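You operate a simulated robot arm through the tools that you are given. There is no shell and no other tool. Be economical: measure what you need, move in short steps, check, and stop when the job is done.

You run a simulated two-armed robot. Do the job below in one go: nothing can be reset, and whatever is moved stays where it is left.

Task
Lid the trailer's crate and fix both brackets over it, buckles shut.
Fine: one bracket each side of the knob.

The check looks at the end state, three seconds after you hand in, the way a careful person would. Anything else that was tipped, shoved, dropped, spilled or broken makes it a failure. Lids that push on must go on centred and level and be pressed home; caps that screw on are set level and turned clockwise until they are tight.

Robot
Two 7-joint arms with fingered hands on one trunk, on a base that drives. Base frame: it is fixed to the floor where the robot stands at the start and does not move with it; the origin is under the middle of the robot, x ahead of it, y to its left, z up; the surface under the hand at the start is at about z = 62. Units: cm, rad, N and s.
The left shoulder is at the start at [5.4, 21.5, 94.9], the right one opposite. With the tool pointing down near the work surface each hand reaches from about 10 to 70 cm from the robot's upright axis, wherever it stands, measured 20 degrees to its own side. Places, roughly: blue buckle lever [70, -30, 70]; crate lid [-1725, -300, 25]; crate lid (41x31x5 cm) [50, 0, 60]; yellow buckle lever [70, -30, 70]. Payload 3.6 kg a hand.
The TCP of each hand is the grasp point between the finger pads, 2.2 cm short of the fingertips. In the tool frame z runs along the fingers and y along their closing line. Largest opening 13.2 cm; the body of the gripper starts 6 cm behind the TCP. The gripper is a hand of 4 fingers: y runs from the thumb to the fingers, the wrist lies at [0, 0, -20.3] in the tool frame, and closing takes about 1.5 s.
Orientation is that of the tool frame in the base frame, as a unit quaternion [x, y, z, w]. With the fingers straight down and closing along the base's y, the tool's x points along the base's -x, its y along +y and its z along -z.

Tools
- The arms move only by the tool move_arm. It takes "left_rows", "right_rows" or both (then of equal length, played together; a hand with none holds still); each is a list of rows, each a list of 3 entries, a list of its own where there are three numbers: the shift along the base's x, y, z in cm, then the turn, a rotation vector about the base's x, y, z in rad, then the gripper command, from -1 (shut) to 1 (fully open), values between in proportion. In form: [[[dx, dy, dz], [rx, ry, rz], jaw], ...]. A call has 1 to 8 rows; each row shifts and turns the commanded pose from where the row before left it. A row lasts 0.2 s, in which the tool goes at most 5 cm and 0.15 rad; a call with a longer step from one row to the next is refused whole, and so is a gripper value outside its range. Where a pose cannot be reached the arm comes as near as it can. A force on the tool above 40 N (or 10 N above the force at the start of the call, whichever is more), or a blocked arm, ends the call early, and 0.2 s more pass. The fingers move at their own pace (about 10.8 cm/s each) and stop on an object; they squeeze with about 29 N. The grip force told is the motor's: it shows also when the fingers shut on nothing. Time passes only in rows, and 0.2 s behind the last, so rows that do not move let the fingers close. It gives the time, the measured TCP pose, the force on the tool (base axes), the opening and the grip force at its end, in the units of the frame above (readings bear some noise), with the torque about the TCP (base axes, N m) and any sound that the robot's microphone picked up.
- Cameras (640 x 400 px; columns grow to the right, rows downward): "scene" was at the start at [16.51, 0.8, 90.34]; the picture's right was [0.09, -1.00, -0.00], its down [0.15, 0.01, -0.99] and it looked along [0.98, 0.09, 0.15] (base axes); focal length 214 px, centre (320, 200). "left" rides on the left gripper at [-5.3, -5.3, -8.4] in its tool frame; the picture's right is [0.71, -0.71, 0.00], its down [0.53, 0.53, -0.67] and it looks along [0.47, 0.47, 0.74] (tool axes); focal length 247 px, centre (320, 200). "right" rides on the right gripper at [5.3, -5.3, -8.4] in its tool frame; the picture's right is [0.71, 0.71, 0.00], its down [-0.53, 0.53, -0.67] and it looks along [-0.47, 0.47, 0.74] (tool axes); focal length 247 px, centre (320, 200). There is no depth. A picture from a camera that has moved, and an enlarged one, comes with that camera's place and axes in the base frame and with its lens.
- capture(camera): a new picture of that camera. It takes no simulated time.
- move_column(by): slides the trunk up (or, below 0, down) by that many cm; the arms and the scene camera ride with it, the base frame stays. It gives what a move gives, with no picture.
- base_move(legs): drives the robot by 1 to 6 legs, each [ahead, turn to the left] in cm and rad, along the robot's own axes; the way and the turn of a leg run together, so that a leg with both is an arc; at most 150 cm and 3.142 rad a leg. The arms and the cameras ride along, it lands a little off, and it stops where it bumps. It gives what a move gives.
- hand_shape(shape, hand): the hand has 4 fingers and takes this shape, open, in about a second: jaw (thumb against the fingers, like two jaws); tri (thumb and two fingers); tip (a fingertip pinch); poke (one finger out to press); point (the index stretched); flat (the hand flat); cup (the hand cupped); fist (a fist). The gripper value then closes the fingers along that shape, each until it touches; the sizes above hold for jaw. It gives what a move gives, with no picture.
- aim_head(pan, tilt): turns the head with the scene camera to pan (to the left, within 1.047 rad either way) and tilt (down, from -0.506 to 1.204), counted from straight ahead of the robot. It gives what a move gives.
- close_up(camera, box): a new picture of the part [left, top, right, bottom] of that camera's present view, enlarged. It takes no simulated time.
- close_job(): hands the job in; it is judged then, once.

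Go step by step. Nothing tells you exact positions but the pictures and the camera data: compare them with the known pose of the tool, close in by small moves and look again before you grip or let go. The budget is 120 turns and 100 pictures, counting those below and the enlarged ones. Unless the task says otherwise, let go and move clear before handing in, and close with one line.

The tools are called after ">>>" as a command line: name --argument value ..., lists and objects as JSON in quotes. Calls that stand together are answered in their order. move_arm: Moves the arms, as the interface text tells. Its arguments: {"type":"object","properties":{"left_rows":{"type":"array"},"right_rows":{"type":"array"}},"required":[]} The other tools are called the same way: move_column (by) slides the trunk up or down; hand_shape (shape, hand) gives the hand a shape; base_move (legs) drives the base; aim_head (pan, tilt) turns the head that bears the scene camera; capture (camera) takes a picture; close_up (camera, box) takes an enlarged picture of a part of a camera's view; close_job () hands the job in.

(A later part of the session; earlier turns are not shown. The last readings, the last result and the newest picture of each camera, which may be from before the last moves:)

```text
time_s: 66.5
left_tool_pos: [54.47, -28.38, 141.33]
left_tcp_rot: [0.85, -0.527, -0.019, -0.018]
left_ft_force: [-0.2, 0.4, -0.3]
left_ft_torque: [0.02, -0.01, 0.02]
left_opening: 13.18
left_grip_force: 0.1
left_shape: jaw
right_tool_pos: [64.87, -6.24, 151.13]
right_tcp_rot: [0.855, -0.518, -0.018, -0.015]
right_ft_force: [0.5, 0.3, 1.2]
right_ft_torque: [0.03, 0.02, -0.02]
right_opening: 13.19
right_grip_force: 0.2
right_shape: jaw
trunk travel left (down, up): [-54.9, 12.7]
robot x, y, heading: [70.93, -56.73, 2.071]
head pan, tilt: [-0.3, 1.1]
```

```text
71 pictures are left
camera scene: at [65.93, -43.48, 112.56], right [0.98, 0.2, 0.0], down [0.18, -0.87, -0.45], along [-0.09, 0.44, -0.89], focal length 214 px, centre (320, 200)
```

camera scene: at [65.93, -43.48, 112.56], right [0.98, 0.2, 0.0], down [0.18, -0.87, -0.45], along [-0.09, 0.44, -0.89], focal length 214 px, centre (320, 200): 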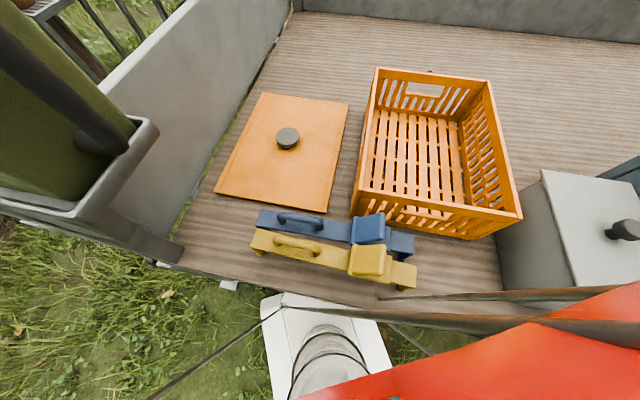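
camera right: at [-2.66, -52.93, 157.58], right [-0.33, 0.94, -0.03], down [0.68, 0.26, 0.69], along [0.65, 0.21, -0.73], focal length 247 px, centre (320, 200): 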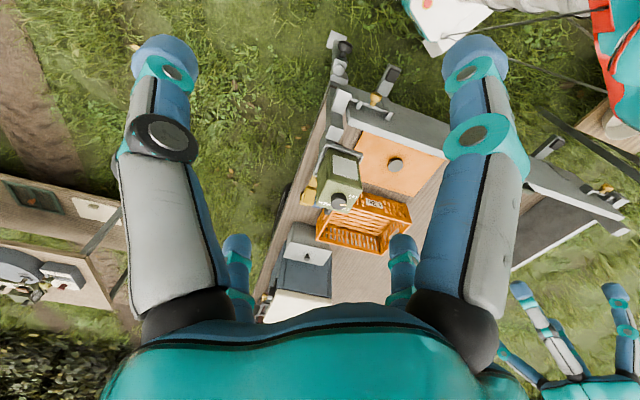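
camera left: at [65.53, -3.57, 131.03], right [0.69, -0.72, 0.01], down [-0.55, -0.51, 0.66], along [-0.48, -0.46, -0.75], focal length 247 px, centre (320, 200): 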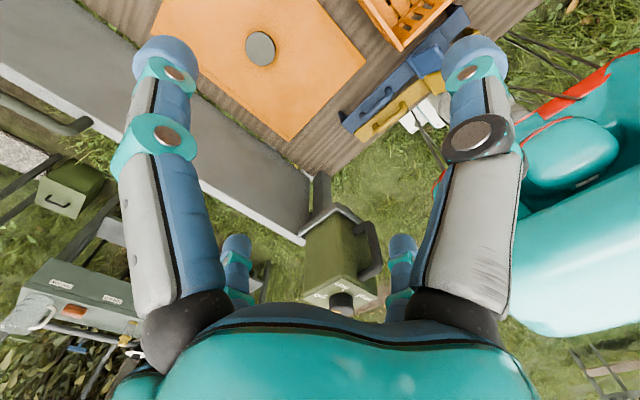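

Knob confirmed near (47.9,-2), jerrycan clear of the right arm. I park the left hand high and close, lower the trunk, and move the right hand toward the knob.

>>> move_arm --left_rows '[[[0.7, -3, 3], [0, 0, 0], 1], [[0.7, -3, 3], [0, 0, 0], 1], [[0.7, -3, 3], [0, 0, 0], 1], [[0.7, -3, 3], [0, 0, 0], 1]]'

>>> move_column --by -22

>>> move_arm --right_rows '[[[-2.2, 0.7, -4.2], [0, 0, 0], 1], [[-2.2, 0.7, -4.2], [0, 0, 0], 1], [[-2.2, 0.7, -4.2], [0, 0, 0], 1], [[-2.2, 0.7, -4.2], [0, 0, 0], 1], [[-2.2, 0.7, -4.2], [0, 0, 0], 1], [[-2.2, 0.5, -4.2], [0, 0, 0], 1], [[-2.2, 0.4, -4.2], [0, 0, 0], 1], [[-1.2, 0, -4.2], [0, 0, 0], 1]]'

>>> capture --camera "scene"

>>> capture --camera "right"

```text
time_s: 67.5
left_tool_pos: [57.41, -40.79, 153.26]
left_tcp_rot: [0.85, -0.527, -0.019, -0.019]
left_ft_force: [-0.6, -0.8, 0.8]
left_ft_torque: [0.05, 0.02, 0.02]
left_opening: 13.19
left_grip_force: 0.1
left_shape: jaw
right_tool_pos: [65.07, -6.51, 151.24]
right_tcp_rot: [0.855, -0.519, -0.018, -0.015]
right_ft_force: [-0.4, -0.5, 0.9]
right_ft_torque: [0.04, 0.05, -0.01]
right_opening: 13.2
right_grip_force: 0.0
right_shape: jaw
trunk travel left (down, up): [-54.9, 12.7]
robot x, y, heading: [71.06, -56.34, 2.073]
head pan, tilt: [-0.3, 1.1]
```

```text
time_s: 69.8
left_tool_pos: [57.47, -40.5, 131.33]
left_tcp_rot: [0.85, -0.527, -0.018, -0.018]
left_ft_force: [-0.7, 1.0, 0.0]
left_ft_torque: [-0.02, 0.0, 0.01]
left_opening: 13.21
left_grip_force: 0.2
left_shape: jaw
right_tool_pos: [64.88, -6.32, 129.17]
right_tcp_rot: [0.854, -0.519, -0.017, -0.014]
right_ft_force: [-0.3, -0.5, -0.7]
right_ft_torque: [0.02, 0.02, 0.0]
right_opening: 13.21
right_grip_force: 0.2
right_shape: jaw
trunk travel left (down, up): [-32.9, 34.7]
robot x, y, heading: [70.91, -56.57, 2.071]
head pan, tilt: [-0.3, 1.1]
```

```text
time_s: 71.6
left_tool_pos: [57.39, -40.27, 131.24]
left_tcp_rot: [0.849, -0.527, -0.018, -0.018]
left_ft_force: [0.2, -0.4, 0.3]
left_ft_torque: [-0.01, -0.03, 0.0]
left_opening: 13.2
left_grip_force: 0.0
left_shape: jaw
right_tool_pos: [48.36, -1.68, 95.56]
right_tcp_rot: [0.855, -0.519, -0.017, -0.014]
right_ft_force: [-0.2, 0.8, -0.5]
right_ft_torque: [-0.02, 0.01, 0.0]
right_opening: 13.19
right_grip_force: 0.0
right_shape: jaw
trunk travel left (down, up): [-32.9, 34.7]
robot x, y, heading: [71.23, -56.2, 2.068]
head pan, tilt: [-0.3, 1.1]
```

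```text
70 pictures are left
camera scene: at [65.8, -43.25, 90.06], right [0.98, 0.2, 0.0], down [0.18, -0.87, -0.45], along [-0.09, 0.44, -0.89], focal length 214 px, centre (320, 200)
```

scene: 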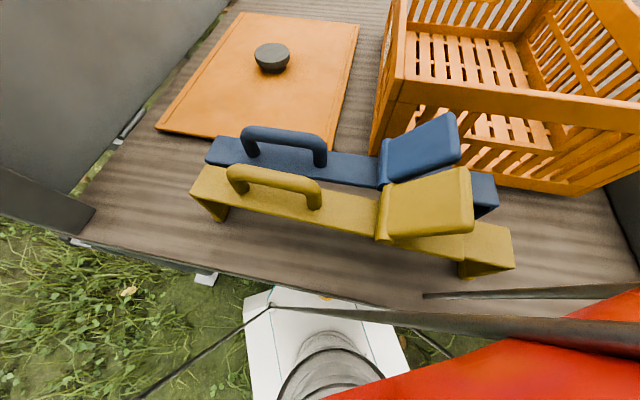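

```text
69 pictures are left
camera right: at [55.67, -4.24, 103.59], right [-0.3, -0.95, -0.04], down [-0.7, 0.2, 0.69], along [-0.65, 0.23, -0.73], focal length 247 px, centre (320, 200)
```

right: 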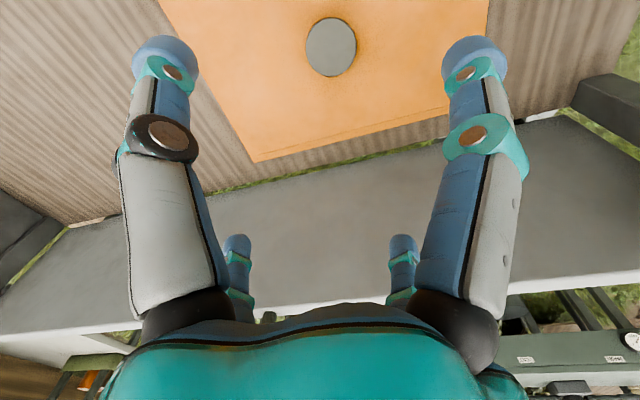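

The hand is right above the knob; I straighten the slight tilt and lower to grip height.

>>> move_arm --right_rows '[[[-0.3, -0.2, -4.2], [-0.042, -0.0145, 0], 1], [[0, 0, -4.2], [0, 0, 0], 1], [[0, 0, -4.2], [0, 0, 0], 1], [[0, 0, -4.2], [0, 0, 0], 1], [[0, 0, -4.2], [0, 0, 0], 1], [[0, 0, -4.2], [0, 0, 0], 1], [[0, 0, -3.2], [0, 0, 0], 1]]'

>>> capture --camera "right"

>>> capture --camera "scene"

```text
time_s: 73.2
left_tool_pos: [57.47, -40.37, 131.3]
left_tcp_rot: [0.849, -0.527, -0.017, -0.019]
left_ft_force: [0.3, 0.2, -0.2]
left_ft_torque: [0.03, 0.01, 0.0]
left_opening: 13.22
left_grip_force: 0.0
left_shape: jaw
right_tool_pos: [48.0, -2.06, 66.87]
right_tcp_rot: [0.855, -0.519, 0.0, 0.001]
right_ft_force: [0.0, 0.6, -0.2]
right_ft_torque: [-0.01, -0.04, 0.0]
right_opening: 13.2
right_grip_force: 0.0
right_shape: jaw
trunk travel left (down, up): [-32.9, 34.7]
robot x, y, heading: [70.85, -56.25, 2.074]
head pan, tilt: [-0.3, 1.1]
```

```text
68 pictures are left
camera right: at [55.29, -4.31, 75.2], right [-0.3, -0.95, 0.0], down [-0.71, 0.22, 0.67], along [-0.64, 0.2, -0.74], focal length 247 px, centre (320, 200)
```

right: 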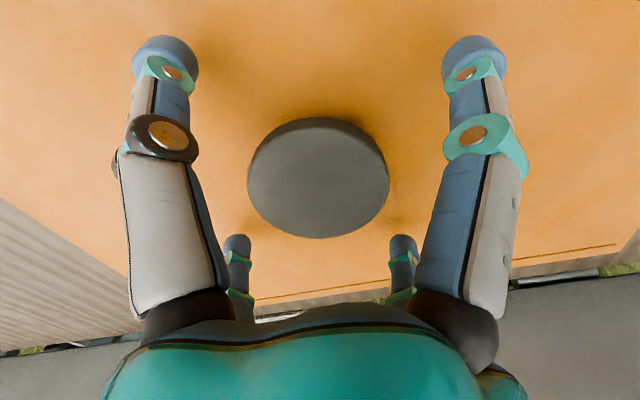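

```text
67 pictures are left
camera scene: at [65.79, -43.29, 90.07], right [0.98, 0.2, 0.0], down [0.18, -0.87, -0.45], along [-0.09, 0.44, -0.89], focal length 214 px, centre (320, 200)
```

scene: 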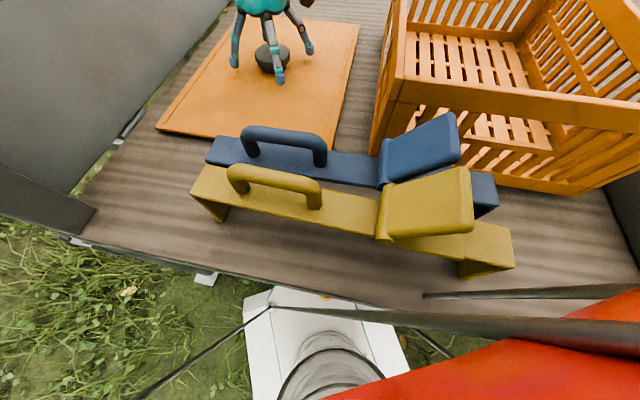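

Well centred. I lower the last 1.8 cm and close on the knob.

>>> move_arm --right_rows '[[[0.1, 0, -1.0], [0, 0, 0], 1], [[0, 0, -0.8], [0, 0, 0], 1], [[0, 0, 0], [0, 0, 0], -1], [[0, 0, 0], [0, 0, 0], -1], [[0, 0, 0], [0, 0, 0], -1], [[0, 0, 0], [0, 0, 0], -1], [[0, 0, 0], [0, 0, 0], -1], [[0, 0, 0], [0, 0, 0], -1]]'

>>> move_arm --right_rows '[[[0, 0, 0], [0, 0, 0], -1], [[0, 0, 2], [0, 0, 0], -1], [[0, 0, 3], [0, 0, 0], -1]]'

>>> capture --camera "scene"

```text
time_s: 75.0
left_tool_pos: [57.51, -40.55, 131.36]
left_tcp_rot: [0.849, -0.527, -0.019, -0.018]
left_ft_force: [-0.5, 0.1, 0.2]
left_ft_torque: [-0.03, 0.01, 0.04]
left_opening: 13.2
left_grip_force: 0.1
left_shape: jaw
right_tool_pos: [48.55, -2.35, 65.55]
right_tcp_rot: [0.855, -0.519, -0.002, -0.003]
right_ft_force: [1.5, 3.4, 26.1]
right_ft_torque: [0.53, -0.37, 0.23]
right_opening: 5.68
right_grip_force: 28.4
right_shape: jaw
right hand out of reach, approached as far as the arm can: row 2
trunk travel left (down, up): [-32.9, 34.7]
robot x, y, heading: [70.65, -56.2, 2.072]
head pan, tilt: [-0.3, 1.1]
```

```text
time_s: 75.8
left_tool_pos: [57.4, -40.44, 131.33]
left_tcp_rot: [0.849, -0.527, -0.018, -0.019]
left_ft_force: [0.3, 0.1, -1.2]
left_ft_torque: [0.0, 0.01, -0.01]
left_opening: 13.19
left_grip_force: 0.0
left_shape: jaw
right_tool_pos: [48.48, -2.45, 70.0]
right_tcp_rot: [0.855, -0.519, 0.001, 0.001]
right_ft_force: [-0.7, -0.4, -3.1]
right_ft_torque: [0.0, -0.01, 0.01]
right_opening: 5.61
right_grip_force: 28.9
right_shape: jaw
trunk travel left (down, up): [-32.9, 34.7]
robot x, y, heading: [70.93, -56.07, 2.067]
head pan, tilt: [-0.3, 1.1]
```

```text
66 pictures are left
camera scene: at [65.83, -43.27, 90.05], right [0.98, 0.2, 0.0], down [0.18, -0.87, -0.45], along [-0.09, 0.44, -0.89], focal length 214 px, centre (320, 200)
```

scene: 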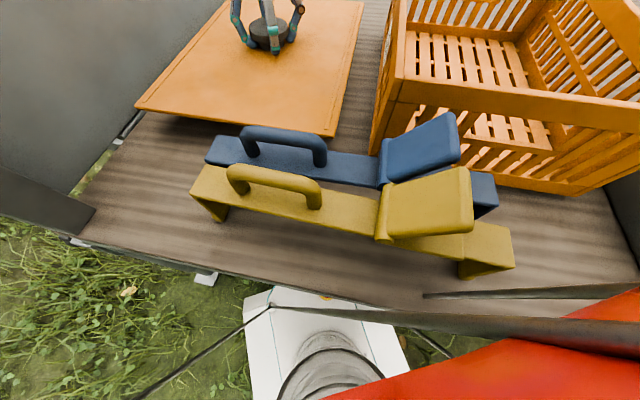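

The lid hangs level. I lift it to z≈92 and carry it over toward the crate.

>>> move_arm --right_rows '[[[0, 0, 4.5], [0, 0, 0], -1], [[0, 0, 4.5], [0, 0, 0], -1], [[0, 0, 4.5], [0, 0, 0], -1], [[0, 0, 4.5], [0, 0, 0], -1], [[3, 0, 3.5], [0, 0, 0], -1], [[4.5, 0, 0], [0, 0, 0], -1], [[4.5, 0.3, 0], [0, 0, 0], -1], [[4.5, 0.3, 0], [0, 0, 0], -1]]'

>>> move_arm --right_rows '[[[4.5, 0.5, 0], [0, 0, 0], -1], [[4.5, 0.5, 0], [0, 0, 0], -1], [[4.5, 0.5, 0], [0, 0, 0], -1], [[3.5, 0.5, 0], [0, 0, 0], -1], [[2.8, 0.5, 0], [0, 0, 0], -1], [[0, 0, 0], [0, 0, 0], -1]]'

>>> capture --camera "scene"

>>> capture --camera "left"

```text
time_s: 77.6
left_tool_pos: [57.39, -40.44, 131.26]
left_tcp_rot: [0.849, -0.527, -0.019, -0.019]
left_ft_force: [0.1, -0.1, -0.1]
left_ft_torque: [0.0, 0.02, -0.01]
left_opening: 13.2
left_grip_force: 0.0
left_shape: jaw
right_tool_pos: [65.21, -1.83, 91.76]
right_tcp_rot: [0.855, -0.519, 0.0, 0.0]
right_ft_force: [-0.5, -0.7, -3.5]
right_ft_torque: [-0.02, -0.01, 0.0]
right_opening: 5.6
right_grip_force: 28.7
right_shape: jaw
trunk travel left (down, up): [-32.9, 34.7]
robot x, y, heading: [70.54, -56.26, 2.078]
head pan, tilt: [-0.3, 1.1]
```

```text
time_s: 79.0
left_tool_pos: [57.36, -40.34, 131.3]
left_tcp_rot: [0.85, -0.527, -0.018, -0.018]
left_ft_force: [0.1, -0.4, -0.1]
left_ft_torque: [0.0, 0.0, 0.02]
left_opening: 13.23
left_grip_force: 0.1
left_shape: jaw
right_tool_pos: [85.02, 0.58, 91.85]
right_tcp_rot: [0.855, -0.519, 0.001, 0.0]
right_ft_force: [-0.1, 0.2, -2.7]
right_ft_torque: [-0.02, 0.01, 0.0]
right_opening: 5.59
right_grip_force: 29.1
right_shape: jaw
trunk travel left (down, up): [-32.9, 34.7]
robot x, y, heading: [71.17, -56.66, 2.07]
head pan, tilt: [-0.3, 1.1]
```

```text
65 pictures are left
camera scene: at [65.82, -43.26, 90.06], right [0.98, 0.2, 0.0], down [0.18, -0.87, -0.45], along [-0.09, 0.44, -0.89], focal length 214 px, centre (320, 200)
```

scene: 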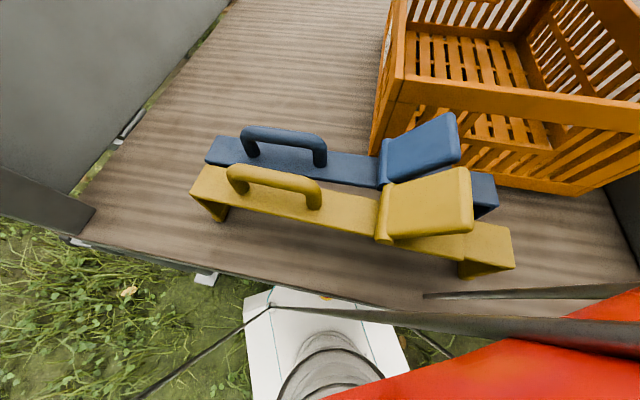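

```text
64 pictures are left
camera left: at [60.01, -33.7, 140.01], right [0.95, -0.32, -0.03], down [-0.23, -0.74, 0.64], along [-0.22, -0.6, -0.77], focal length 247 px, centre (320, 200)
```

left: 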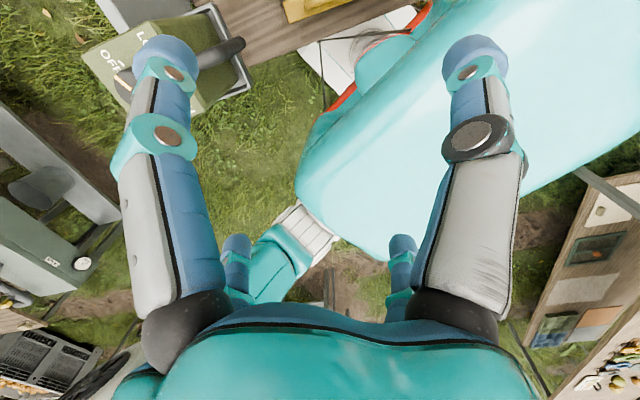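

I turn the head to see the lid above the crate.

>>> aim_head --pan -0.8 --tilt 0.45

>>> capture --camera "scene"

>>> capture --camera "right"

```text
time_s: 80.1
left_tool_pos: [57.35, -40.39, 131.31]
left_tcp_rot: [0.85, -0.527, -0.019, -0.019]
left_ft_force: [0.2, -0.1, 0.3]
left_ft_torque: [-0.01, -0.01, -0.02]
left_opening: 13.21
left_grip_force: 0.0
left_shape: jaw
right_tool_pos: [84.75, 0.5, 91.88]
right_tcp_rot: [0.855, -0.519, 0.0, 0.0]
right_ft_force: [-0.4, -0.8, -2.6]
right_ft_torque: [0.0, -0.01, -0.03]
right_opening: 5.6
right_grip_force: 29.0
right_shape: jaw
trunk travel left (down, up): [-32.9, 34.7]
robot x, y, heading: [70.64, -56.36, 2.071]
head pan, tilt: [-0.799, 0.45]
```

```text
63 pictures are left
camera scene: at [69.79, -40.67, 95.27], right [0.96, -0.29, 0.0], down [-0.13, -0.42, -0.9], along [0.26, 0.86, -0.44], focal length 214 px, centre (320, 200)
```

scene: 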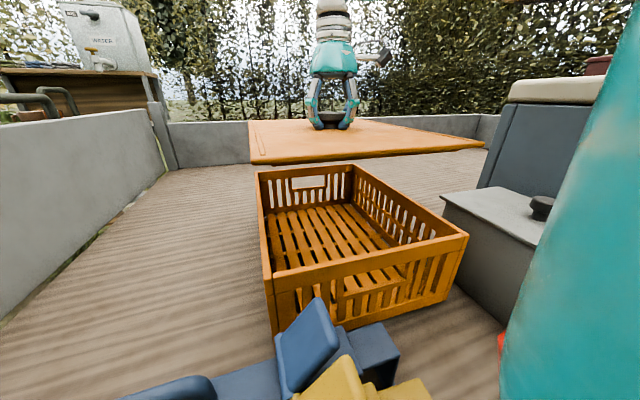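

```text
62 pictures are left
camera right: at [92.04, -1.61, 100.14], right [-0.3, -0.95, 0.0], down [-0.71, 0.22, 0.67], along [-0.64, 0.2, -0.74], focal length 247 px, centre (320, 200)
```

right: 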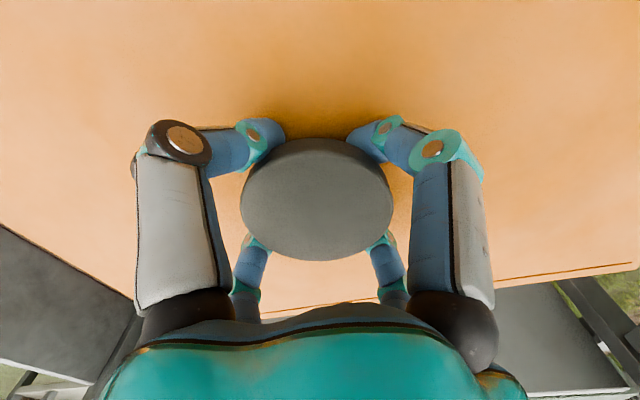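

The lid hangs level over the crate and looks aligned. I lower it to about 3 cm above the rim and compare corners up close.

>>> move_arm --right_rows '[[[0, 0.1, -4], [0, 0, 0], -1], [[0, 0.2, -4], [0, 0, 0], -1], [[0, 0.2, -3], [0, 0, 0], -1], [[0, 0, 0], [0, 0, 0], -1]]'

>>> close_up --camera "scene" --box '[220, 100, 500, 275]'

```text
time_s: 81.1
left_tool_pos: [57.41, -40.44, 131.46]
left_tcp_rot: [0.85, -0.527, -0.018, -0.019]
left_ft_force: [0.5, -0.3, -0.4]
left_ft_torque: [0.0, 0.05, -0.01]
left_opening: 13.19
left_grip_force: 0.0
left_shape: jaw
right_tool_pos: [84.96, 1.25, 80.84]
right_tcp_rot: [0.855, -0.519, -0.001, 0.001]
right_ft_force: [-0.4, -0.4, -2.8]
right_ft_torque: [0.0, -0.01, -0.01]
right_opening: 5.58
right_grip_force: 28.7
right_shape: jaw
trunk travel left (down, up): [-32.9, 34.7]
robot x, y, heading: [70.98, -56.83, 2.074]
head pan, tilt: [-0.799, 0.45]
```

```text
2.29 times, centred on (360, 188) of scene
camera zoom: at [69.8, -40.68, 95.29], right [0.96, -0.29, 0.0], down [-0.13, -0.42, -0.9], along [0.26, 0.86, -0.44], focal length 490 px, centre (229, 229)
```

zoom: 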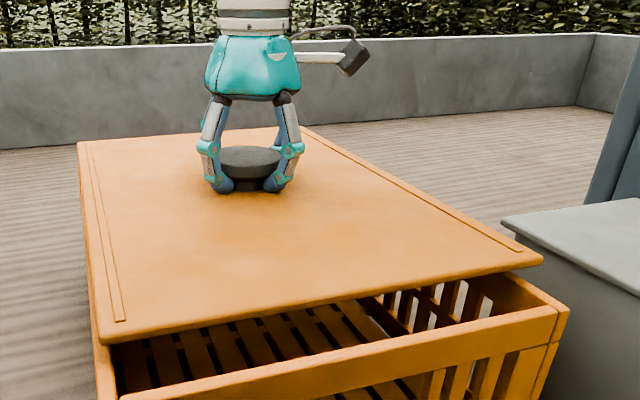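

Re-triangulating, the rim is at z≈76 and the crate centre near (84.5,-0.8), so the lid is about 2 cm too far from me. I shift it and look again.

>>> move_arm --right_rows '[[[-0.2, -1.0, 0], [0, 0, 0], -1], [[-0.2, -1.0, 0], [0, 0, 0], -1], [[0, 0, 0], [0, 0, 0], -1]]'

>>> close_up --camera "scene" --box '[220, 125, 500, 300]'

```text
time_s: 81.9
left_tool_pos: [57.41, -40.4, 131.24]
left_tcp_rot: [0.849, -0.528, -0.018, -0.018]
left_ft_force: [0.3, 0.2, -0.8]
left_ft_torque: [0.0, 0.02, 0.01]
left_opening: 13.24
left_grip_force: 0.1
left_shape: jaw
right_tool_pos: [84.49, -0.67, 80.87]
right_tcp_rot: [0.855, -0.519, 0.001, 0.0]
right_ft_force: [0.5, -0.6, -2.9]
right_ft_torque: [-0.01, -0.01, 0.01]
right_opening: 5.58
right_grip_force: 29.4
right_shape: jaw
trunk travel left (down, up): [-32.9, 34.7]
robot x, y, heading: [71.25, -56.26, 2.07]
head pan, tilt: [-0.799, 0.45]
```

```text
2.29 times, centred on (360, 212) of scene
camera zoom: at [69.79, -40.67, 95.28], right [0.96, -0.29, 0.0], down [-0.13, -0.42, -0.9], along [0.26, 0.86, -0.44], focal length 490 px, centre (229, 171)
```

zoom: 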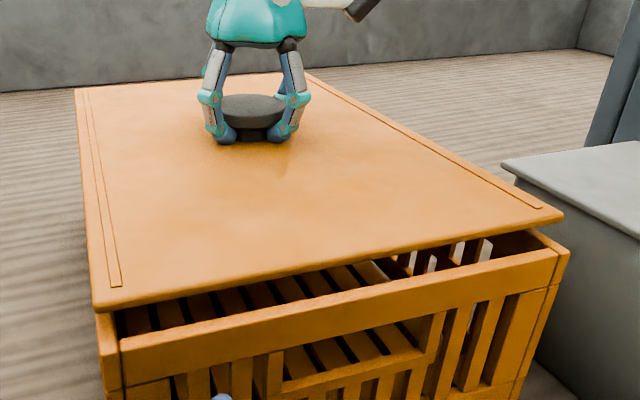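

Now the lid's edges agree with the rim within about half a centimetre. A small final shift, then lower until contact.

>>> move_arm --right_rows '[[[0.3, -0.5, -0.3], [0, 0, 0], -1], [[0, 0, -0.5], [0, 0, 0], -1], [[0, 0, -0.4], [0, 0, 0], -1], [[0, 0, 0], [0, 0, 0], -1]]'

>>> close_up --camera "scene" --box '[220, 125, 500, 300]'

```text
time_s: 82.9
left_tool_pos: [57.45, -40.74, 131.37]
left_tcp_rot: [0.849, -0.528, -0.019, -0.02]
left_ft_force: [-0.8, 0.1, -0.5]
left_ft_torque: [0.0, 0.0, -0.03]
left_opening: 13.19
left_grip_force: 0.0
left_shape: jaw
right_tool_pos: [84.72, -1.21, 80.21]
right_tcp_rot: [0.855, -0.519, -0.004, -0.005]
right_ft_force: [3.9, 5.3, 37.3]
right_ft_torque: [1.06, -0.87, -0.04]
right_opening: 5.68
right_grip_force: 28.7
right_shape: jaw
trunk travel left (down, up): [-32.9, 34.7]
robot x, y, heading: [70.88, -56.5, 2.071]
head pan, tilt: [-0.799, 0.45]
```

```text
2.29 times, centred on (360, 212) of scene
camera zoom: at [69.77, -40.93, 95.38], right [0.96, -0.29, 0.0], down [-0.13, -0.41, -0.9], along [0.26, 0.86, -0.43], focal length 490 px, centre (229, 171)
```

zoom: 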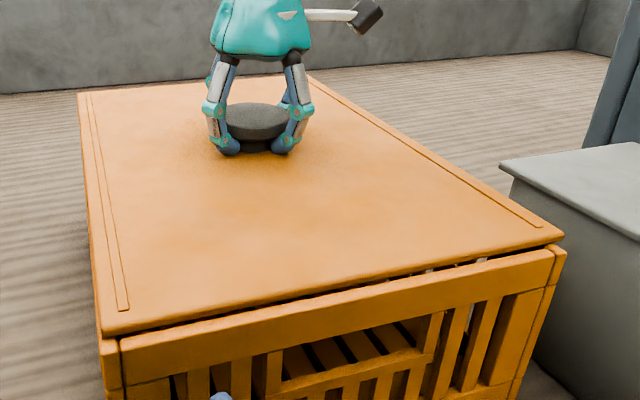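

Contact at 37 N with a narrow gap still showing. I zoom in on both near corners.

>>> close_up --camera "scene" --box '[250, 240, 330, 290]'

>>> close_up --camera "scene" --box '[400, 205, 480, 255]'

```text
8.00 times, centred on (290, 265) of scene
camera zoom: at [69.77, -40.93, 95.38], right [0.96, -0.29, 0.0], down [-0.13, -0.41, -0.9], along [0.26, 0.86, -0.43], focal length 1716 px, centre (560, -320)
```

zoom: 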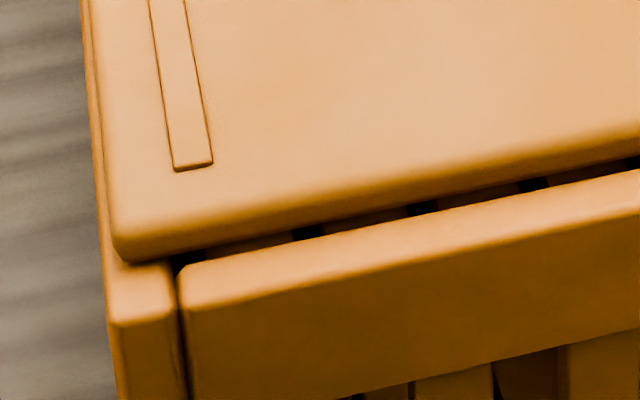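

```text
8.00 times, centred on (440, 230) of scene
camera zoom: at [69.77, -40.93, 95.38], right [0.96, -0.29, 0.0], down [-0.13, -0.41, -0.9], along [0.26, 0.86, -0.43], focal length 1716 px, centre (-640, -40)
```

zoom: 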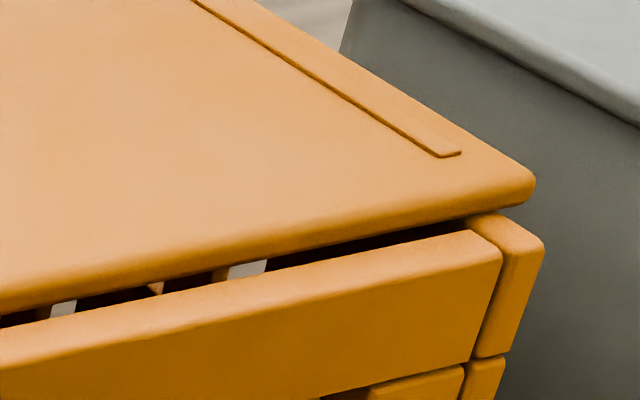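

Both edges line up within 3 mm, with the lid about 0.8 cm above home. I press down through the knob in small steps.

>>> move_arm --right_rows '[[[0, -0.1, -0.4], [0, 0, 0], -1], [[0, 0, -0.4], [0, 0, 0], -1], [[0, 0, -0.3], [0, 0, 0], -1], [[0, 0, 0], [0, 0, 0], -1]]'

>>> close_up --camera "scene" --box '[220, 125, 500, 300]'

```text
time_s: 83.2
left_tool_pos: [57.31, -40.56, 131.33]
left_tcp_rot: [0.849, -0.527, -0.019, -0.019]
left_ft_force: [-0.5, -0.3, -0.2]
left_ft_torque: [-0.04, -0.02, 0.03]
left_opening: 13.19
left_grip_force: 0.1
left_shape: jaw
right_tool_pos: [84.63, -1.11, 80.21]
right_tcp_rot: [0.855, -0.519, -0.007, -0.006]
right_ft_force: [1.0, -6.0, 16.8]
right_ft_torque: [0.55, -0.89, -0.26]
right_opening: 5.65
right_grip_force: 28.7
right_shape: jaw
trunk travel left (down, up): [-32.9, 34.7]
robot x, y, heading: [70.94, -56.31, 2.067]
head pan, tilt: [-0.799, 0.45]
stopped in row 1 (right hand): the force on the tool passed its limit at 51 N (the readings are from after the stop); the commanded pose is now the measured one
```

```text
2.29 times, centred on (360, 212) of scene
camera zoom: at [69.78, -40.8, 95.28], right [0.96, -0.29, 0.0], down [-0.13, -0.42, -0.9], along [0.26, 0.86, -0.43], focal length 490 px, centre (229, 171)
```

zoom: 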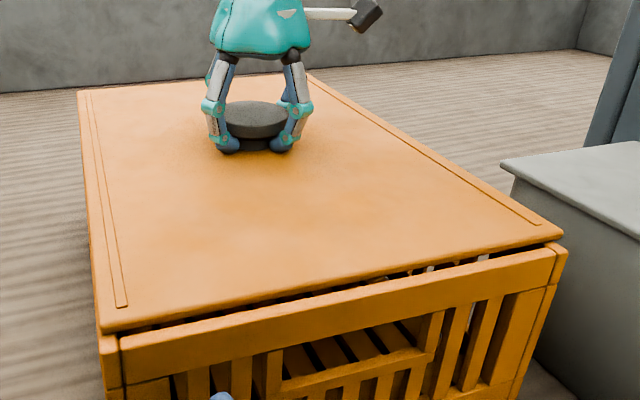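

The lid rests evenly but doesn't move down further at 51 N. I release the knob, raise the hand and inspect all the edges.

>>> move_arm --right_rows '[[[0, 0, 0], [0, 0, 0], 0.2], [[0, 0, 0], [0, 0, 0], 1], [[0, 0, 0], [0, 0, 0], 1], [[0, 0, 0], [0, 0, 0], 1], [[0, 0, 3], [0, 0, 0], 1], [[0, 0, 4.5], [0, 0, 0], 1], [[0, 0, 4.5], [0, 0, 0], 1], [[0, 0, 4.5], [0, 0, 0], 1]]'

>>> move_column --by 25

>>> aim_head --pan -0.75 --tilt 0.8

>>> close_up --camera "scene" --box '[200, 50, 480, 225]'

>>> capture --camera "right"

```text
time_s: 84.0
left_tool_pos: [57.46, -40.31, 131.37]
left_tcp_rot: [0.849, -0.527, -0.018, -0.018]
left_ft_force: [-0.9, 0.3, -0.1]
left_ft_torque: [-0.02, 0.04, -0.01]
left_opening: 13.21
left_grip_force: 0.1
left_shape: jaw
right_tool_pos: [84.5, -0.63, 80.4]
right_tcp_rot: [0.854, -0.519, -0.011, -0.006]
right_ft_force: [0.0, -1.0, 2.9]
right_ft_torque: [-0.04, -0.12, -0.09]
right_opening: 13.18
right_grip_force: 0.1
right_shape: jaw
trunk travel left (down, up): [-32.9, 34.7]
robot x, y, heading: [71.05, -56.11, 2.07]
head pan, tilt: [-0.799, 0.45]
stopped in row 3 (right hand): the force on the tool passed its limit at 50 N (the readings are from after the stop); the commanded pose is now the measured one
```

```text
time_s: 86.6
left_tool_pos: [57.36, -40.36, 156.35]
left_tcp_rot: [0.849, -0.527, -0.018, -0.018]
left_ft_force: [-0.4, -0.2, 1.2]
left_ft_torque: [0.0, 0.0, 0.04]
left_opening: 13.19
left_grip_force: 0.0
left_shape: jaw
right_tool_pos: [84.44, -0.67, 105.31]
right_tcp_rot: [0.854, -0.519, -0.012, -0.007]
right_ft_force: [-0.3, 0.9, 0.2]
right_ft_torque: [-0.01, 0.01, -0.02]
right_opening: 13.19
right_grip_force: 0.1
right_shape: jaw
trunk travel left (down, up): [-57.9, 9.7]
robot x, y, heading: [71.04, -56.26, 2.073]
head pan, tilt: [-0.799, 0.45]
```

```text
time_s: 87.4
left_tool_pos: [57.37, -40.46, 156.38]
left_tcp_rot: [0.85, -0.527, -0.019, -0.019]
left_ft_force: [0.6, -0.2, -0.1]
left_ft_torque: [-0.01, 0.02, -0.02]
left_opening: 13.22
left_grip_force: 0.1
left_shape: jaw
right_tool_pos: [84.51, -0.63, 105.53]
right_tcp_rot: [0.854, -0.521, -0.013, -0.007]
right_ft_force: [-0.3, -1.1, -0.6]
right_ft_torque: [0.0, -0.01, 0.0]
right_opening: 13.21
right_grip_force: 0.1
right_shape: jaw
trunk travel left (down, up): [-57.9, 9.7]
robot x, y, heading: [70.75, -56.13, 2.068]
head pan, tilt: [-0.75, 0.799]
```

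```text
2.29 times, centred on (340, 138) of scene
camera zoom: at [69.19, -41.85, 117.75], right [0.97, -0.25, 0.0], down [-0.18, -0.69, -0.7], along [0.17, 0.68, -0.72], focal length 490 px, centre (274, 343)
```

zoom: 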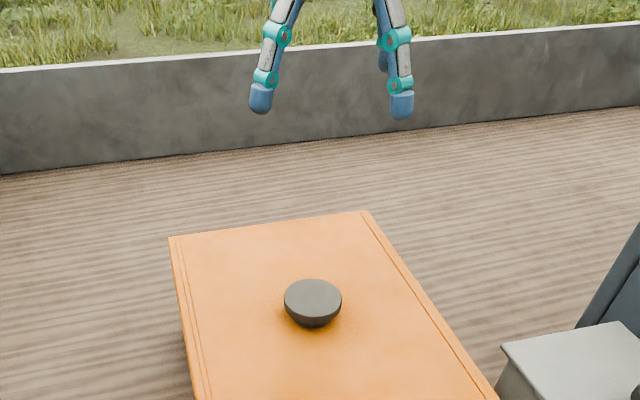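

```text
54 pictures are left
camera right: at [91.73, -3.12, 113.56], right [-0.3, -0.95, -0.02], down [-0.7, 0.21, 0.68], along [-0.65, 0.22, -0.73], focal length 247 px, centre (320, 200)
```

right: 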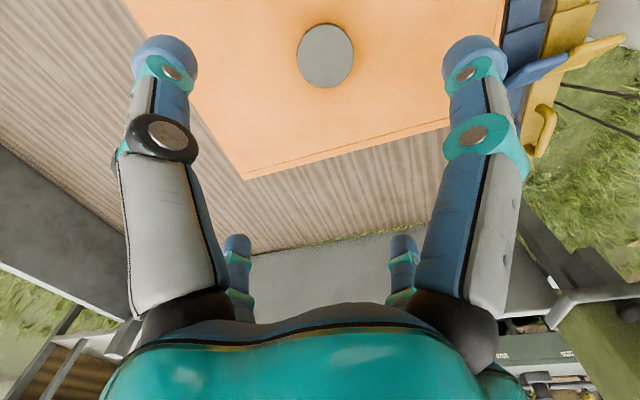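

The lid stays on the crate. I take a whole view from above to compare its outline with the rim.

>>> aim_head --pan -0.6 --tilt 0.95

>>> close_up --camera "scene" --box '[180, 40, 500, 240]'

```text
time_s: 88.1
left_tool_pos: [57.46, -40.5, 156.4]
left_tcp_rot: [0.85, -0.527, -0.018, -0.019]
left_ft_force: [-0.4, 0.3, 0.5]
left_ft_torque: [0.02, 0.01, 0.0]
left_opening: 13.22
left_grip_force: 0.0
left_shape: jaw
right_tool_pos: [84.51, -0.72, 105.46]
right_tcp_rot: [0.854, -0.519, -0.013, -0.007]
right_ft_force: [-1.2, 0.3, 0.6]
right_ft_torque: [0.03, 0.02, -0.01]
right_opening: 13.17
right_grip_force: 0.0
right_shape: jaw
trunk travel left (down, up): [-57.9, 9.7]
robot x, y, heading: [70.87, -56.34, 2.069]
head pan, tilt: [-0.6, 0.949]
```

```text
2.00 times, centred on (340, 140) of scene
camera zoom: at [67.93, -42.43, 116.6], right [0.99, -0.1, 0.0], down [-0.08, -0.81, -0.58], along [0.06, 0.58, -0.81], focal length 429 px, centre (280, 320)
```

zoom: 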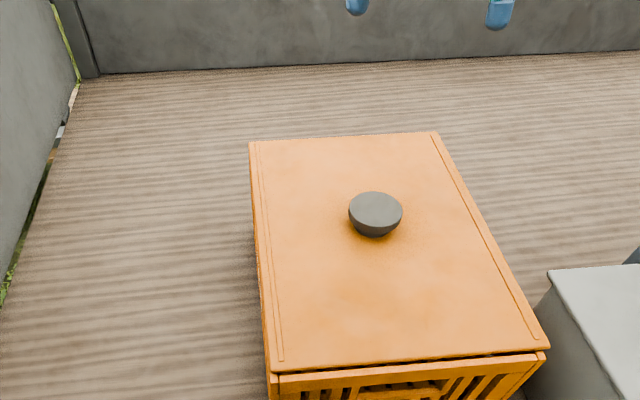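

The lid is centred within a few millimetres but sits about 0.9 cm proud. I'll press it home near the corners with closed fingers, starting with the near right one.

>>> move_column --by -15

>>> move_arm --right_rows '[[[3, -4, 0.5], [0, 0, 0], -1], [[3, -4, 0], [0, 0, 0], -1], [[3, -4, 0], [0, 0, 0], -1], [[3, -4, 0], [0, 0, 0], -1], [[0, -2, -2], [0, 0, 0], -1], [[0, 0, -3], [0, 0, 0], -1], [[0, 0, -3], [0, 0, 0], -1]]'

>>> move_arm --right_rows '[[[0, 0, -0.6], [0, 0, 0], -1], [[0, 0, -0.6], [0, 0, 0], -1], [[0, 0, -0.3], [0, 0, 0], -1], [[0, 0, -0.3], [0, 0, 0], -1], [[0, 0, -0.3], [0, 0, 0], -1], [[0, 0, -0.3], [0, 0, 0], -1]]'

```text
time_s: 89.8
left_tool_pos: [57.33, -40.55, 141.43]
left_tcp_rot: [0.85, -0.527, -0.017, -0.018]
left_ft_force: [0.4, 0.0, 0.2]
left_ft_torque: [0.01, -0.03, 0.0]
left_opening: 13.2
left_grip_force: 0.0
left_shape: jaw
right_tool_pos: [84.44, -0.71, 90.36]
right_tcp_rot: [0.854, -0.52, -0.012, -0.008]
right_ft_force: [-0.1, -0.5, -0.4]
right_ft_torque: [0.0, 0.0, 0.01]
right_opening: 13.21
right_grip_force: 0.1
right_shape: jaw
trunk travel left (down, up): [-42.9, 24.7]
robot x, y, heading: [70.77, -56.48, 2.072]
head pan, tilt: [-0.6, 0.949]
```

```text
refused: row 1 steps farther than a row can; nothing moved
```

```text
time_s: 91.2
left_tool_pos: [57.45, -40.41, 141.45]
left_tcp_rot: [0.849, -0.527, -0.018, -0.018]
left_ft_force: [0.1, -0.3, -0.5]
left_ft_torque: [-0.03, 0.01, 0.0]
left_opening: 13.2
left_grip_force: 0.1
left_shape: jaw
right_tool_pos: [84.53, -0.74, 88.05]
right_tcp_rot: [0.854, -0.52, -0.012, -0.007]
right_ft_force: [0.3, 0.5, -0.3]
right_ft_torque: [0.03, -0.01, -0.02]
right_opening: 0.0
right_grip_force: 29.1
right_shape: jaw
trunk travel left (down, up): [-42.9, 24.7]
robot x, y, heading: [70.91, -56.38, 2.071]
head pan, tilt: [-0.6, 0.949]
```

One row was too long; the fingers are now closed above the knob. I redo the sideways move and the press.

>>> move_arm --right_rows '[[[2.4, -3.4, 0], [0, 0, 0], -1], [[2.4, -3.4, 0], [0, 0, 0], -1], [[2.4, -3.4, 0], [0, 0, 0], -1], [[2.4, -3.4, 0], [0, 0, 0], -1], [[1.4, -2.8, 0], [0, 0, 0], -1], [[0, 0, -3], [0, 0, 0], -1], [[0, 0, -3], [0, 0, 0], -1]]'

>>> move_arm --right_rows '[[[0, 0, -0.6], [0, 0, 0], -1], [[0, 0, -0.6], [0, 0, 0], -1], [[0, 0, -0.4], [0, 0, 0], -1], [[0, 0, -0.3], [0, 0, 0], -1], [[0, 0, -0.3], [0, 0, 0], -1], [[0, 0, -0.3], [0, 0, 0], -1], [[0, 0, -0.3], [0, 0, 0], -1]]'

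```text
time_s: 92.8
left_tool_pos: [57.51, -40.47, 141.35]
left_tcp_rot: [0.85, -0.527, -0.018, -0.018]
left_ft_force: [0.9, 0.2, -0.4]
left_ft_torque: [-0.01, 0.02, 0.0]
left_opening: 13.19
left_grip_force: 0.1
left_shape: jaw
right_tool_pos: [95.36, -16.94, 81.91]
right_tcp_rot: [0.855, -0.519, -0.012, -0.008]
right_ft_force: [0.3, 0.2, -0.1]
right_ft_torque: [0.0, 0.01, 0.01]
right_opening: 0.04
right_grip_force: 28.6
right_shape: jaw
trunk travel left (down, up): [-42.9, 24.7]
robot x, y, heading: [70.96, -56.77, 2.071]
head pan, tilt: [-0.6, 0.949]
```

```text
time_s: 93.9
left_tool_pos: [57.43, -40.54, 141.5]
left_tcp_rot: [0.849, -0.527, -0.018, -0.019]
left_ft_force: [0.4, 0.2, -0.3]
left_ft_torque: [0.0, 0.02, 0.01]
left_opening: 13.18
left_grip_force: 0.0
left_shape: jaw
right_tool_pos: [95.5, -16.89, 80.5]
right_tcp_rot: [0.855, -0.518, -0.013, -0.011]
right_ft_force: [4.0, -6.9, 22.7]
right_ft_torque: [-0.28, -0.14, 0.0]
right_opening: 0.02
right_grip_force: 28.7
right_shape: jaw
trunk travel left (down, up): [-42.9, 24.7]
robot x, y, heading: [70.77, -55.99, 2.068]
head pan, tilt: [-0.6, 0.949]
stopped in row 5 (right hand): the force on the tool passed its limit at 46 N (the readings are from after the stop); the commanded pose is now the measured one
```

The surface stays at the same height under 46 N, so the lid's under-lip is standing on the rim. Reworking the numbers with the bed at z=62 puts the rim at 77 and the lid about 1.4 cm too far in y, so I regrip the knob to shift it.

>>> move_arm --right_rows '[[[0, 0, 4], [0, 0, 0], -1], [[0, 0, 4], [0, 0, 0], -1], [[-2.7, 3.9, 0], [0, 0, 0], 1], [[-2.7, 3.9, 0], [0, 0, 0], 1], [[-2.7, 3.9, 0], [0, 0, 0], 1], [[-2.7, 3.9, 0], [-0.023, -0.009, 0], 1], [[0, 0, -2], [0, 0, 0], 1], [[0, 0, -2.5], [0, 0, 0], 1]]'

>>> capture --camera "right"

```text
time_s: 95.7
left_tool_pos: [57.3, -40.31, 141.5]
left_tcp_rot: [0.85, -0.526, -0.017, -0.017]
left_ft_force: [0.1, -0.3, -0.7]
left_ft_torque: [0.02, -0.01, -0.02]
left_opening: 13.19
left_grip_force: 0.0
left_shape: jaw
right_tool_pos: [84.67, -1.1, 83.86]
right_tcp_rot: [0.856, -0.518, -0.003, -0.003]
right_ft_force: [0.8, -0.1, -0.1]
right_ft_torque: [0.0, 0.01, -0.03]
right_opening: 13.21
right_grip_force: 0.0
right_shape: jaw
trunk travel left (down, up): [-42.9, 24.7]
robot x, y, heading: [70.57, -56.39, 2.067]
head pan, tilt: [-0.6, 0.949]
```

```text
52 pictures are left
camera right: at [91.88, -3.4, 92.12], right [-0.3, -0.95, -0.01], down [-0.71, 0.22, 0.67], along [-0.64, 0.21, -0.74], focal length 247 px, centre (320, 200)
```

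right: 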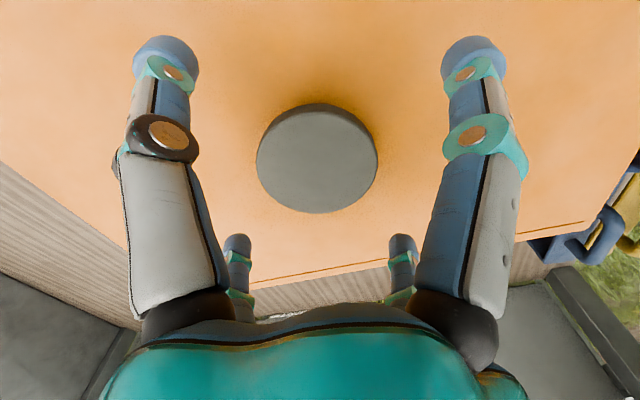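

The knob is centred; I grip it, lift 1 cm, shift toward me and set it down softly.

>>> move_arm --right_rows '[[[0, 0, -1.5], [0, 0, 0], 1], [[0, 0, -1.4], [0, 0, 0], 1], [[0, 0, 0], [0, 0, 0], -1], [[0, 0, 0], [0, 0, 0], -1], [[0, 0, 0], [0, 0, 0], -1], [[0, 0, 0], [0, 0, 0], -1], [[0, 0, 0], [0, 0, 0], -1], [[0, 0, 0], [0, 0, 0], -1]]'

>>> move_arm --right_rows '[[[0, 0, 0.8], [0, 0, 0], -1], [[-0.1, -0.7, 0.3], [0, 0, 0], -1], [[-0.1, -0.7, 0], [0, 0, 0], -1], [[0, 0, -0.5], [0, 0, 0], -1], [[0, 0, -0.5], [0, 0, 0], -1], [[0, 0, -0.4], [0, 0, 0], -1], [[0, 0, -0.3], [0, 0, 0], -1]]'

```text
time_s: 97.5
left_tool_pos: [57.29, -40.45, 141.45]
left_tcp_rot: [0.85, -0.527, -0.018, -0.018]
left_ft_force: [0.1, -0.4, -0.8]
left_ft_torque: [0.01, -0.04, 0.02]
left_opening: 13.2
left_grip_force: 0.0
left_shape: jaw
right_tool_pos: [84.63, -1.24, 80.92]
right_tcp_rot: [0.855, -0.519, -0.002, -0.003]
right_ft_force: [0.7, 0.0, -1.2]
right_ft_torque: [0.24, -0.23, -0.07]
right_opening: 5.29
right_grip_force: 29.3
right_shape: jaw
trunk travel left (down, up): [-42.9, 24.7]
robot x, y, heading: [71.03, -56.17, 2.075]
head pan, tilt: [-0.6, 0.949]
```

```text
time_s: 99.1
left_tool_pos: [57.35, -40.41, 141.43]
left_tcp_rot: [0.849, -0.527, -0.018, -0.018]
left_ft_force: [0.6, -0.2, 0.3]
left_ft_torque: [0.0, -0.01, 0.02]
left_opening: 13.17
left_grip_force: 0.0
left_shape: jaw
right_tool_pos: [84.34, -2.66, 80.35]
right_tcp_rot: [0.855, -0.519, -0.003, -0.003]
right_ft_force: [0.5, 0.2, -2.9]
right_ft_torque: [0.18, -0.15, 0.0]
right_opening: 5.27
right_grip_force: 28.4
right_shape: jaw
trunk travel left (down, up): [-42.9, 24.7]
robot x, y, heading: [71.19, -56.22, 2.075]
head pan, tilt: [-0.6, 0.949]
```

The lid is now about 0.6 cm lower than before and still hanging free, so the lip is going in. I continue down until it seats.

>>> move_arm --right_rows '[[[0, 0, -0.3], [0, 0, 0], -1], [[0, 0, -0.3], [0, 0, 0], -1], [[0, 0, -0.3], [0, 0, 0], -1], [[0, 0, -0.3], [0, 0, 0], -1], [[0, 0, -0.3], [0, 0, 0], -1], [[0, 0, 0], [0, 0, 0], -1]]'

>>> close_up --camera "scene" --box '[180, 40, 500, 240]'

```text
time_s: 100.2
left_tool_pos: [57.37, -40.62, 141.58]
left_tcp_rot: [0.85, -0.527, -0.017, -0.019]
left_ft_force: [0.1, 0.1, 0.2]
left_ft_torque: [-0.03, 0.01, -0.01]
left_opening: 13.19
left_grip_force: 0.0
left_shape: jaw
right_tool_pos: [84.28, -2.27, 79.81]
right_tcp_rot: [0.855, -0.519, -0.008, -0.008]
right_ft_force: [2.5, -5.9, 17.0]
right_ft_torque: [0.38, -0.77, -0.25]
right_opening: 5.45
right_grip_force: 28.9
right_shape: jaw
trunk travel left (down, up): [-42.9, 24.7]
robot x, y, heading: [71.19, -56.53, 2.073]
head pan, tilt: [-0.6, 0.949]
stopped in row 5 (right hand): the force on the tool passed its limit at 44 N (the readings are from after the stop); the commanded pose is now the measured one
```

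```text
2.00 times, centred on (340, 140) of scene
camera zoom: at [67.87, -42.44, 101.42], right [1.0, -0.1, 0.0], down [-0.08, -0.81, -0.58], along [0.06, 0.58, -0.81], focal length 429 px, centre (280, 320)
```

zoom: 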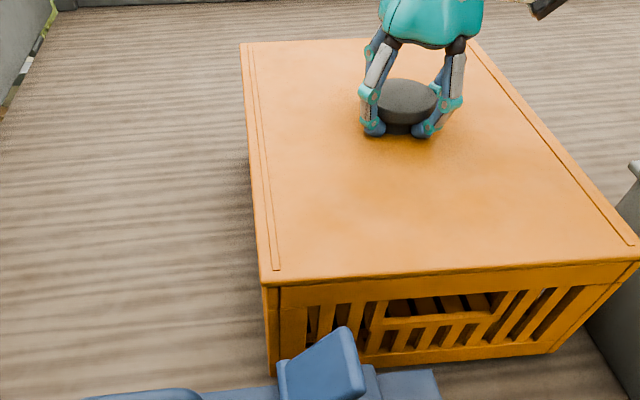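

The lid has dropped flush with the crate's front. I release, back off, and press with closed fingers over two spots to be sure it is home.

>>> move_arm --right_rows '[[[0, 0, 0], [0, 0, 0], -0.1], [[0, 0, 0.2], [0, 0, 0], 0.2], [[0, 0, 0.4], [0, 0, 0], 0.6], [[0, 0, 1], [0, 0, 0], 1], [[0, 0, 3], [0, 0, 0], 1], [[0, 0, 4], [0, 0, 0], 1]]'

>>> move_arm --right_rows '[[[0, 0, 2], [0, 0, 0], -1], [[2.4, -3.4, 0], [0, 0, 0], -1], [[2.4, -3.4, 0], [0, 0, 0], -1], [[2.4, -3.4, 0], [0, 0, 0], -1], [[2.4, -3.4, 0], [0, 0, 0], -1], [[1, -1.5, -3], [0, 0, 0], -1], [[0, 0, -4], [0, 0, 0], -1]]'

>>> move_arm --right_rows '[[[0, 0, -0.8], [0, 0, 0], -1], [[0, 0, -0.6], [0, 0, 0], -1], [[0, 0, -0.5], [0, 0, 0], -1], [[0, 0, -0.5], [0, 0, 0], -1], [[0, 0, -0.4], [0, 0, 0], -1], [[0, 0, -0.4], [0, 0, 0], -1], [[0, 0, -0.4], [0, 0, 0], -1], [[0, 0, -0.4], [0, 0, 0], -1]]'

```text
time_s: 101.6
left_tool_pos: [57.37, -40.5, 141.64]
left_tcp_rot: [0.849, -0.527, -0.018, -0.019]
left_ft_force: [-0.3, 0.1, -0.1]
left_ft_torque: [0.01, 0.0, -0.01]
left_opening: 13.19
left_grip_force: 0.0
left_shape: jaw
right_tool_pos: [84.12, -2.53, 88.14]
right_tcp_rot: [0.854, -0.519, -0.006, -0.007]
right_ft_force: [-0.3, 0.1, 0.2]
right_ft_torque: [0.0, 0.0, 0.02]
right_opening: 13.22
right_grip_force: 0.1
right_shape: jaw
trunk travel left (down, up): [-42.9, 24.7]
robot x, y, heading: [70.92, -55.97, 2.072]
head pan, tilt: [-0.6, 0.949]
```

```text
time_s: 103.2
left_tool_pos: [57.37, -40.49, 141.47]
left_tcp_rot: [0.85, -0.527, -0.018, -0.019]
left_ft_force: [0.6, 0.1, 0.9]
left_ft_torque: [-0.03, -0.02, 0.0]
left_opening: 13.22
left_grip_force: 0.0
left_shape: jaw
right_tool_pos: [94.83, -17.6, 83.29]
right_tcp_rot: [0.855, -0.519, -0.007, -0.007]
right_ft_force: [-0.4, -0.1, -0.4]
right_ft_torque: [-0.01, 0.0, -0.04]
right_opening: 0.0
right_grip_force: 29.3
right_shape: jaw
trunk travel left (down, up): [-42.9, 24.7]
robot x, y, heading: [70.77, -56.26, 2.073]
head pan, tilt: [-0.6, 0.949]
```

```text
time_s: 104.7
left_tool_pos: [57.37, -40.59, 141.56]
left_tcp_rot: [0.849, -0.527, -0.018, -0.018]
left_ft_force: [-0.2, 0.2, 0.5]
left_ft_torque: [-0.02, 0.02, -0.01]
left_opening: 13.21
left_grip_force: 0.1
left_shape: jaw
right_tool_pos: [95.0, -17.33, 80.42]
right_tcp_rot: [0.856, -0.517, -0.009, -0.01]
right_ft_force: [3.0, -6.7, 24.3]
right_ft_torque: [-0.37, -0.12, 0.02]
right_opening: 0.03
right_grip_force: 29.0
right_shape: jaw
trunk travel left (down, up): [-42.9, 24.7]
robot x, y, heading: [70.84, -56.47, 2.074]
head pan, tilt: [-0.6, 0.949]
stopped in row 7 (right hand): the force on the tool passed its limit at 47 N (the readings are from after the stop); the commanded pose is now the measured one
```

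The corner height reads the same as before while the front gap is gone, so I check closely whether the lid truly sits on the rim all around.

>>> move_arm --right_rows '[[[0, 0, 4], [0, 0, 0], -1], [[0, 4, 4], [0, 0, 0], -1]]'

>>> aim_head --pan -0.7 --tilt 0.7

>>> close_up --camera "scene" --box '[240, 100, 480, 250]'

```text
refused: row 2 steps farther than a row can; nothing moved
```

```text
time_s: 105.4
left_tool_pos: [57.23, -40.82, 141.71]
left_tcp_rot: [0.849, -0.527, -0.019, -0.02]
left_ft_force: [-0.2, 0.0, 0.0]
left_ft_torque: [-0.01, -0.01, 0.0]
left_opening: 13.19
left_grip_force: 0.0
left_shape: jaw
right_tool_pos: [94.86, -17.46, 80.39]
right_tcp_rot: [0.856, -0.517, -0.009, -0.011]
right_ft_force: [2.9, -5.6, 31.4]
right_ft_torque: [-0.37, -0.14, 0.04]
right_opening: 0.0
right_grip_force: 29.0
right_shape: jaw
trunk travel left (down, up): [-42.9, 24.7]
robot x, y, heading: [71.17, -56.16, 2.072]
head pan, tilt: [-0.7, 0.7]
```

```text
2.67 times, centred on (360, 175) of scene
camera zoom: at [68.8, -41.53, 103.44], right [0.98, -0.2, 0.0], down [-0.13, -0.63, -0.77], along [0.15, 0.75, -0.64], focal length 572 px, centre (213, 267)
```

zoom: 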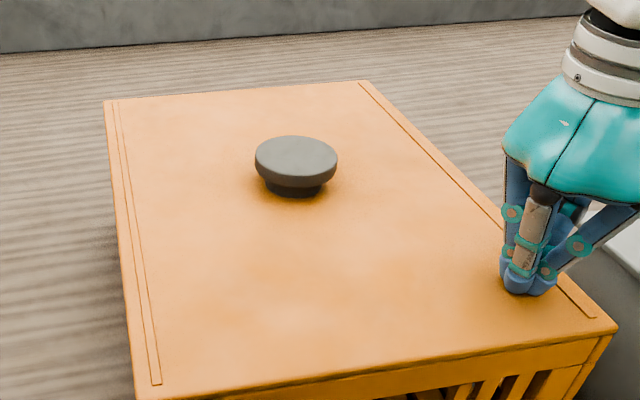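

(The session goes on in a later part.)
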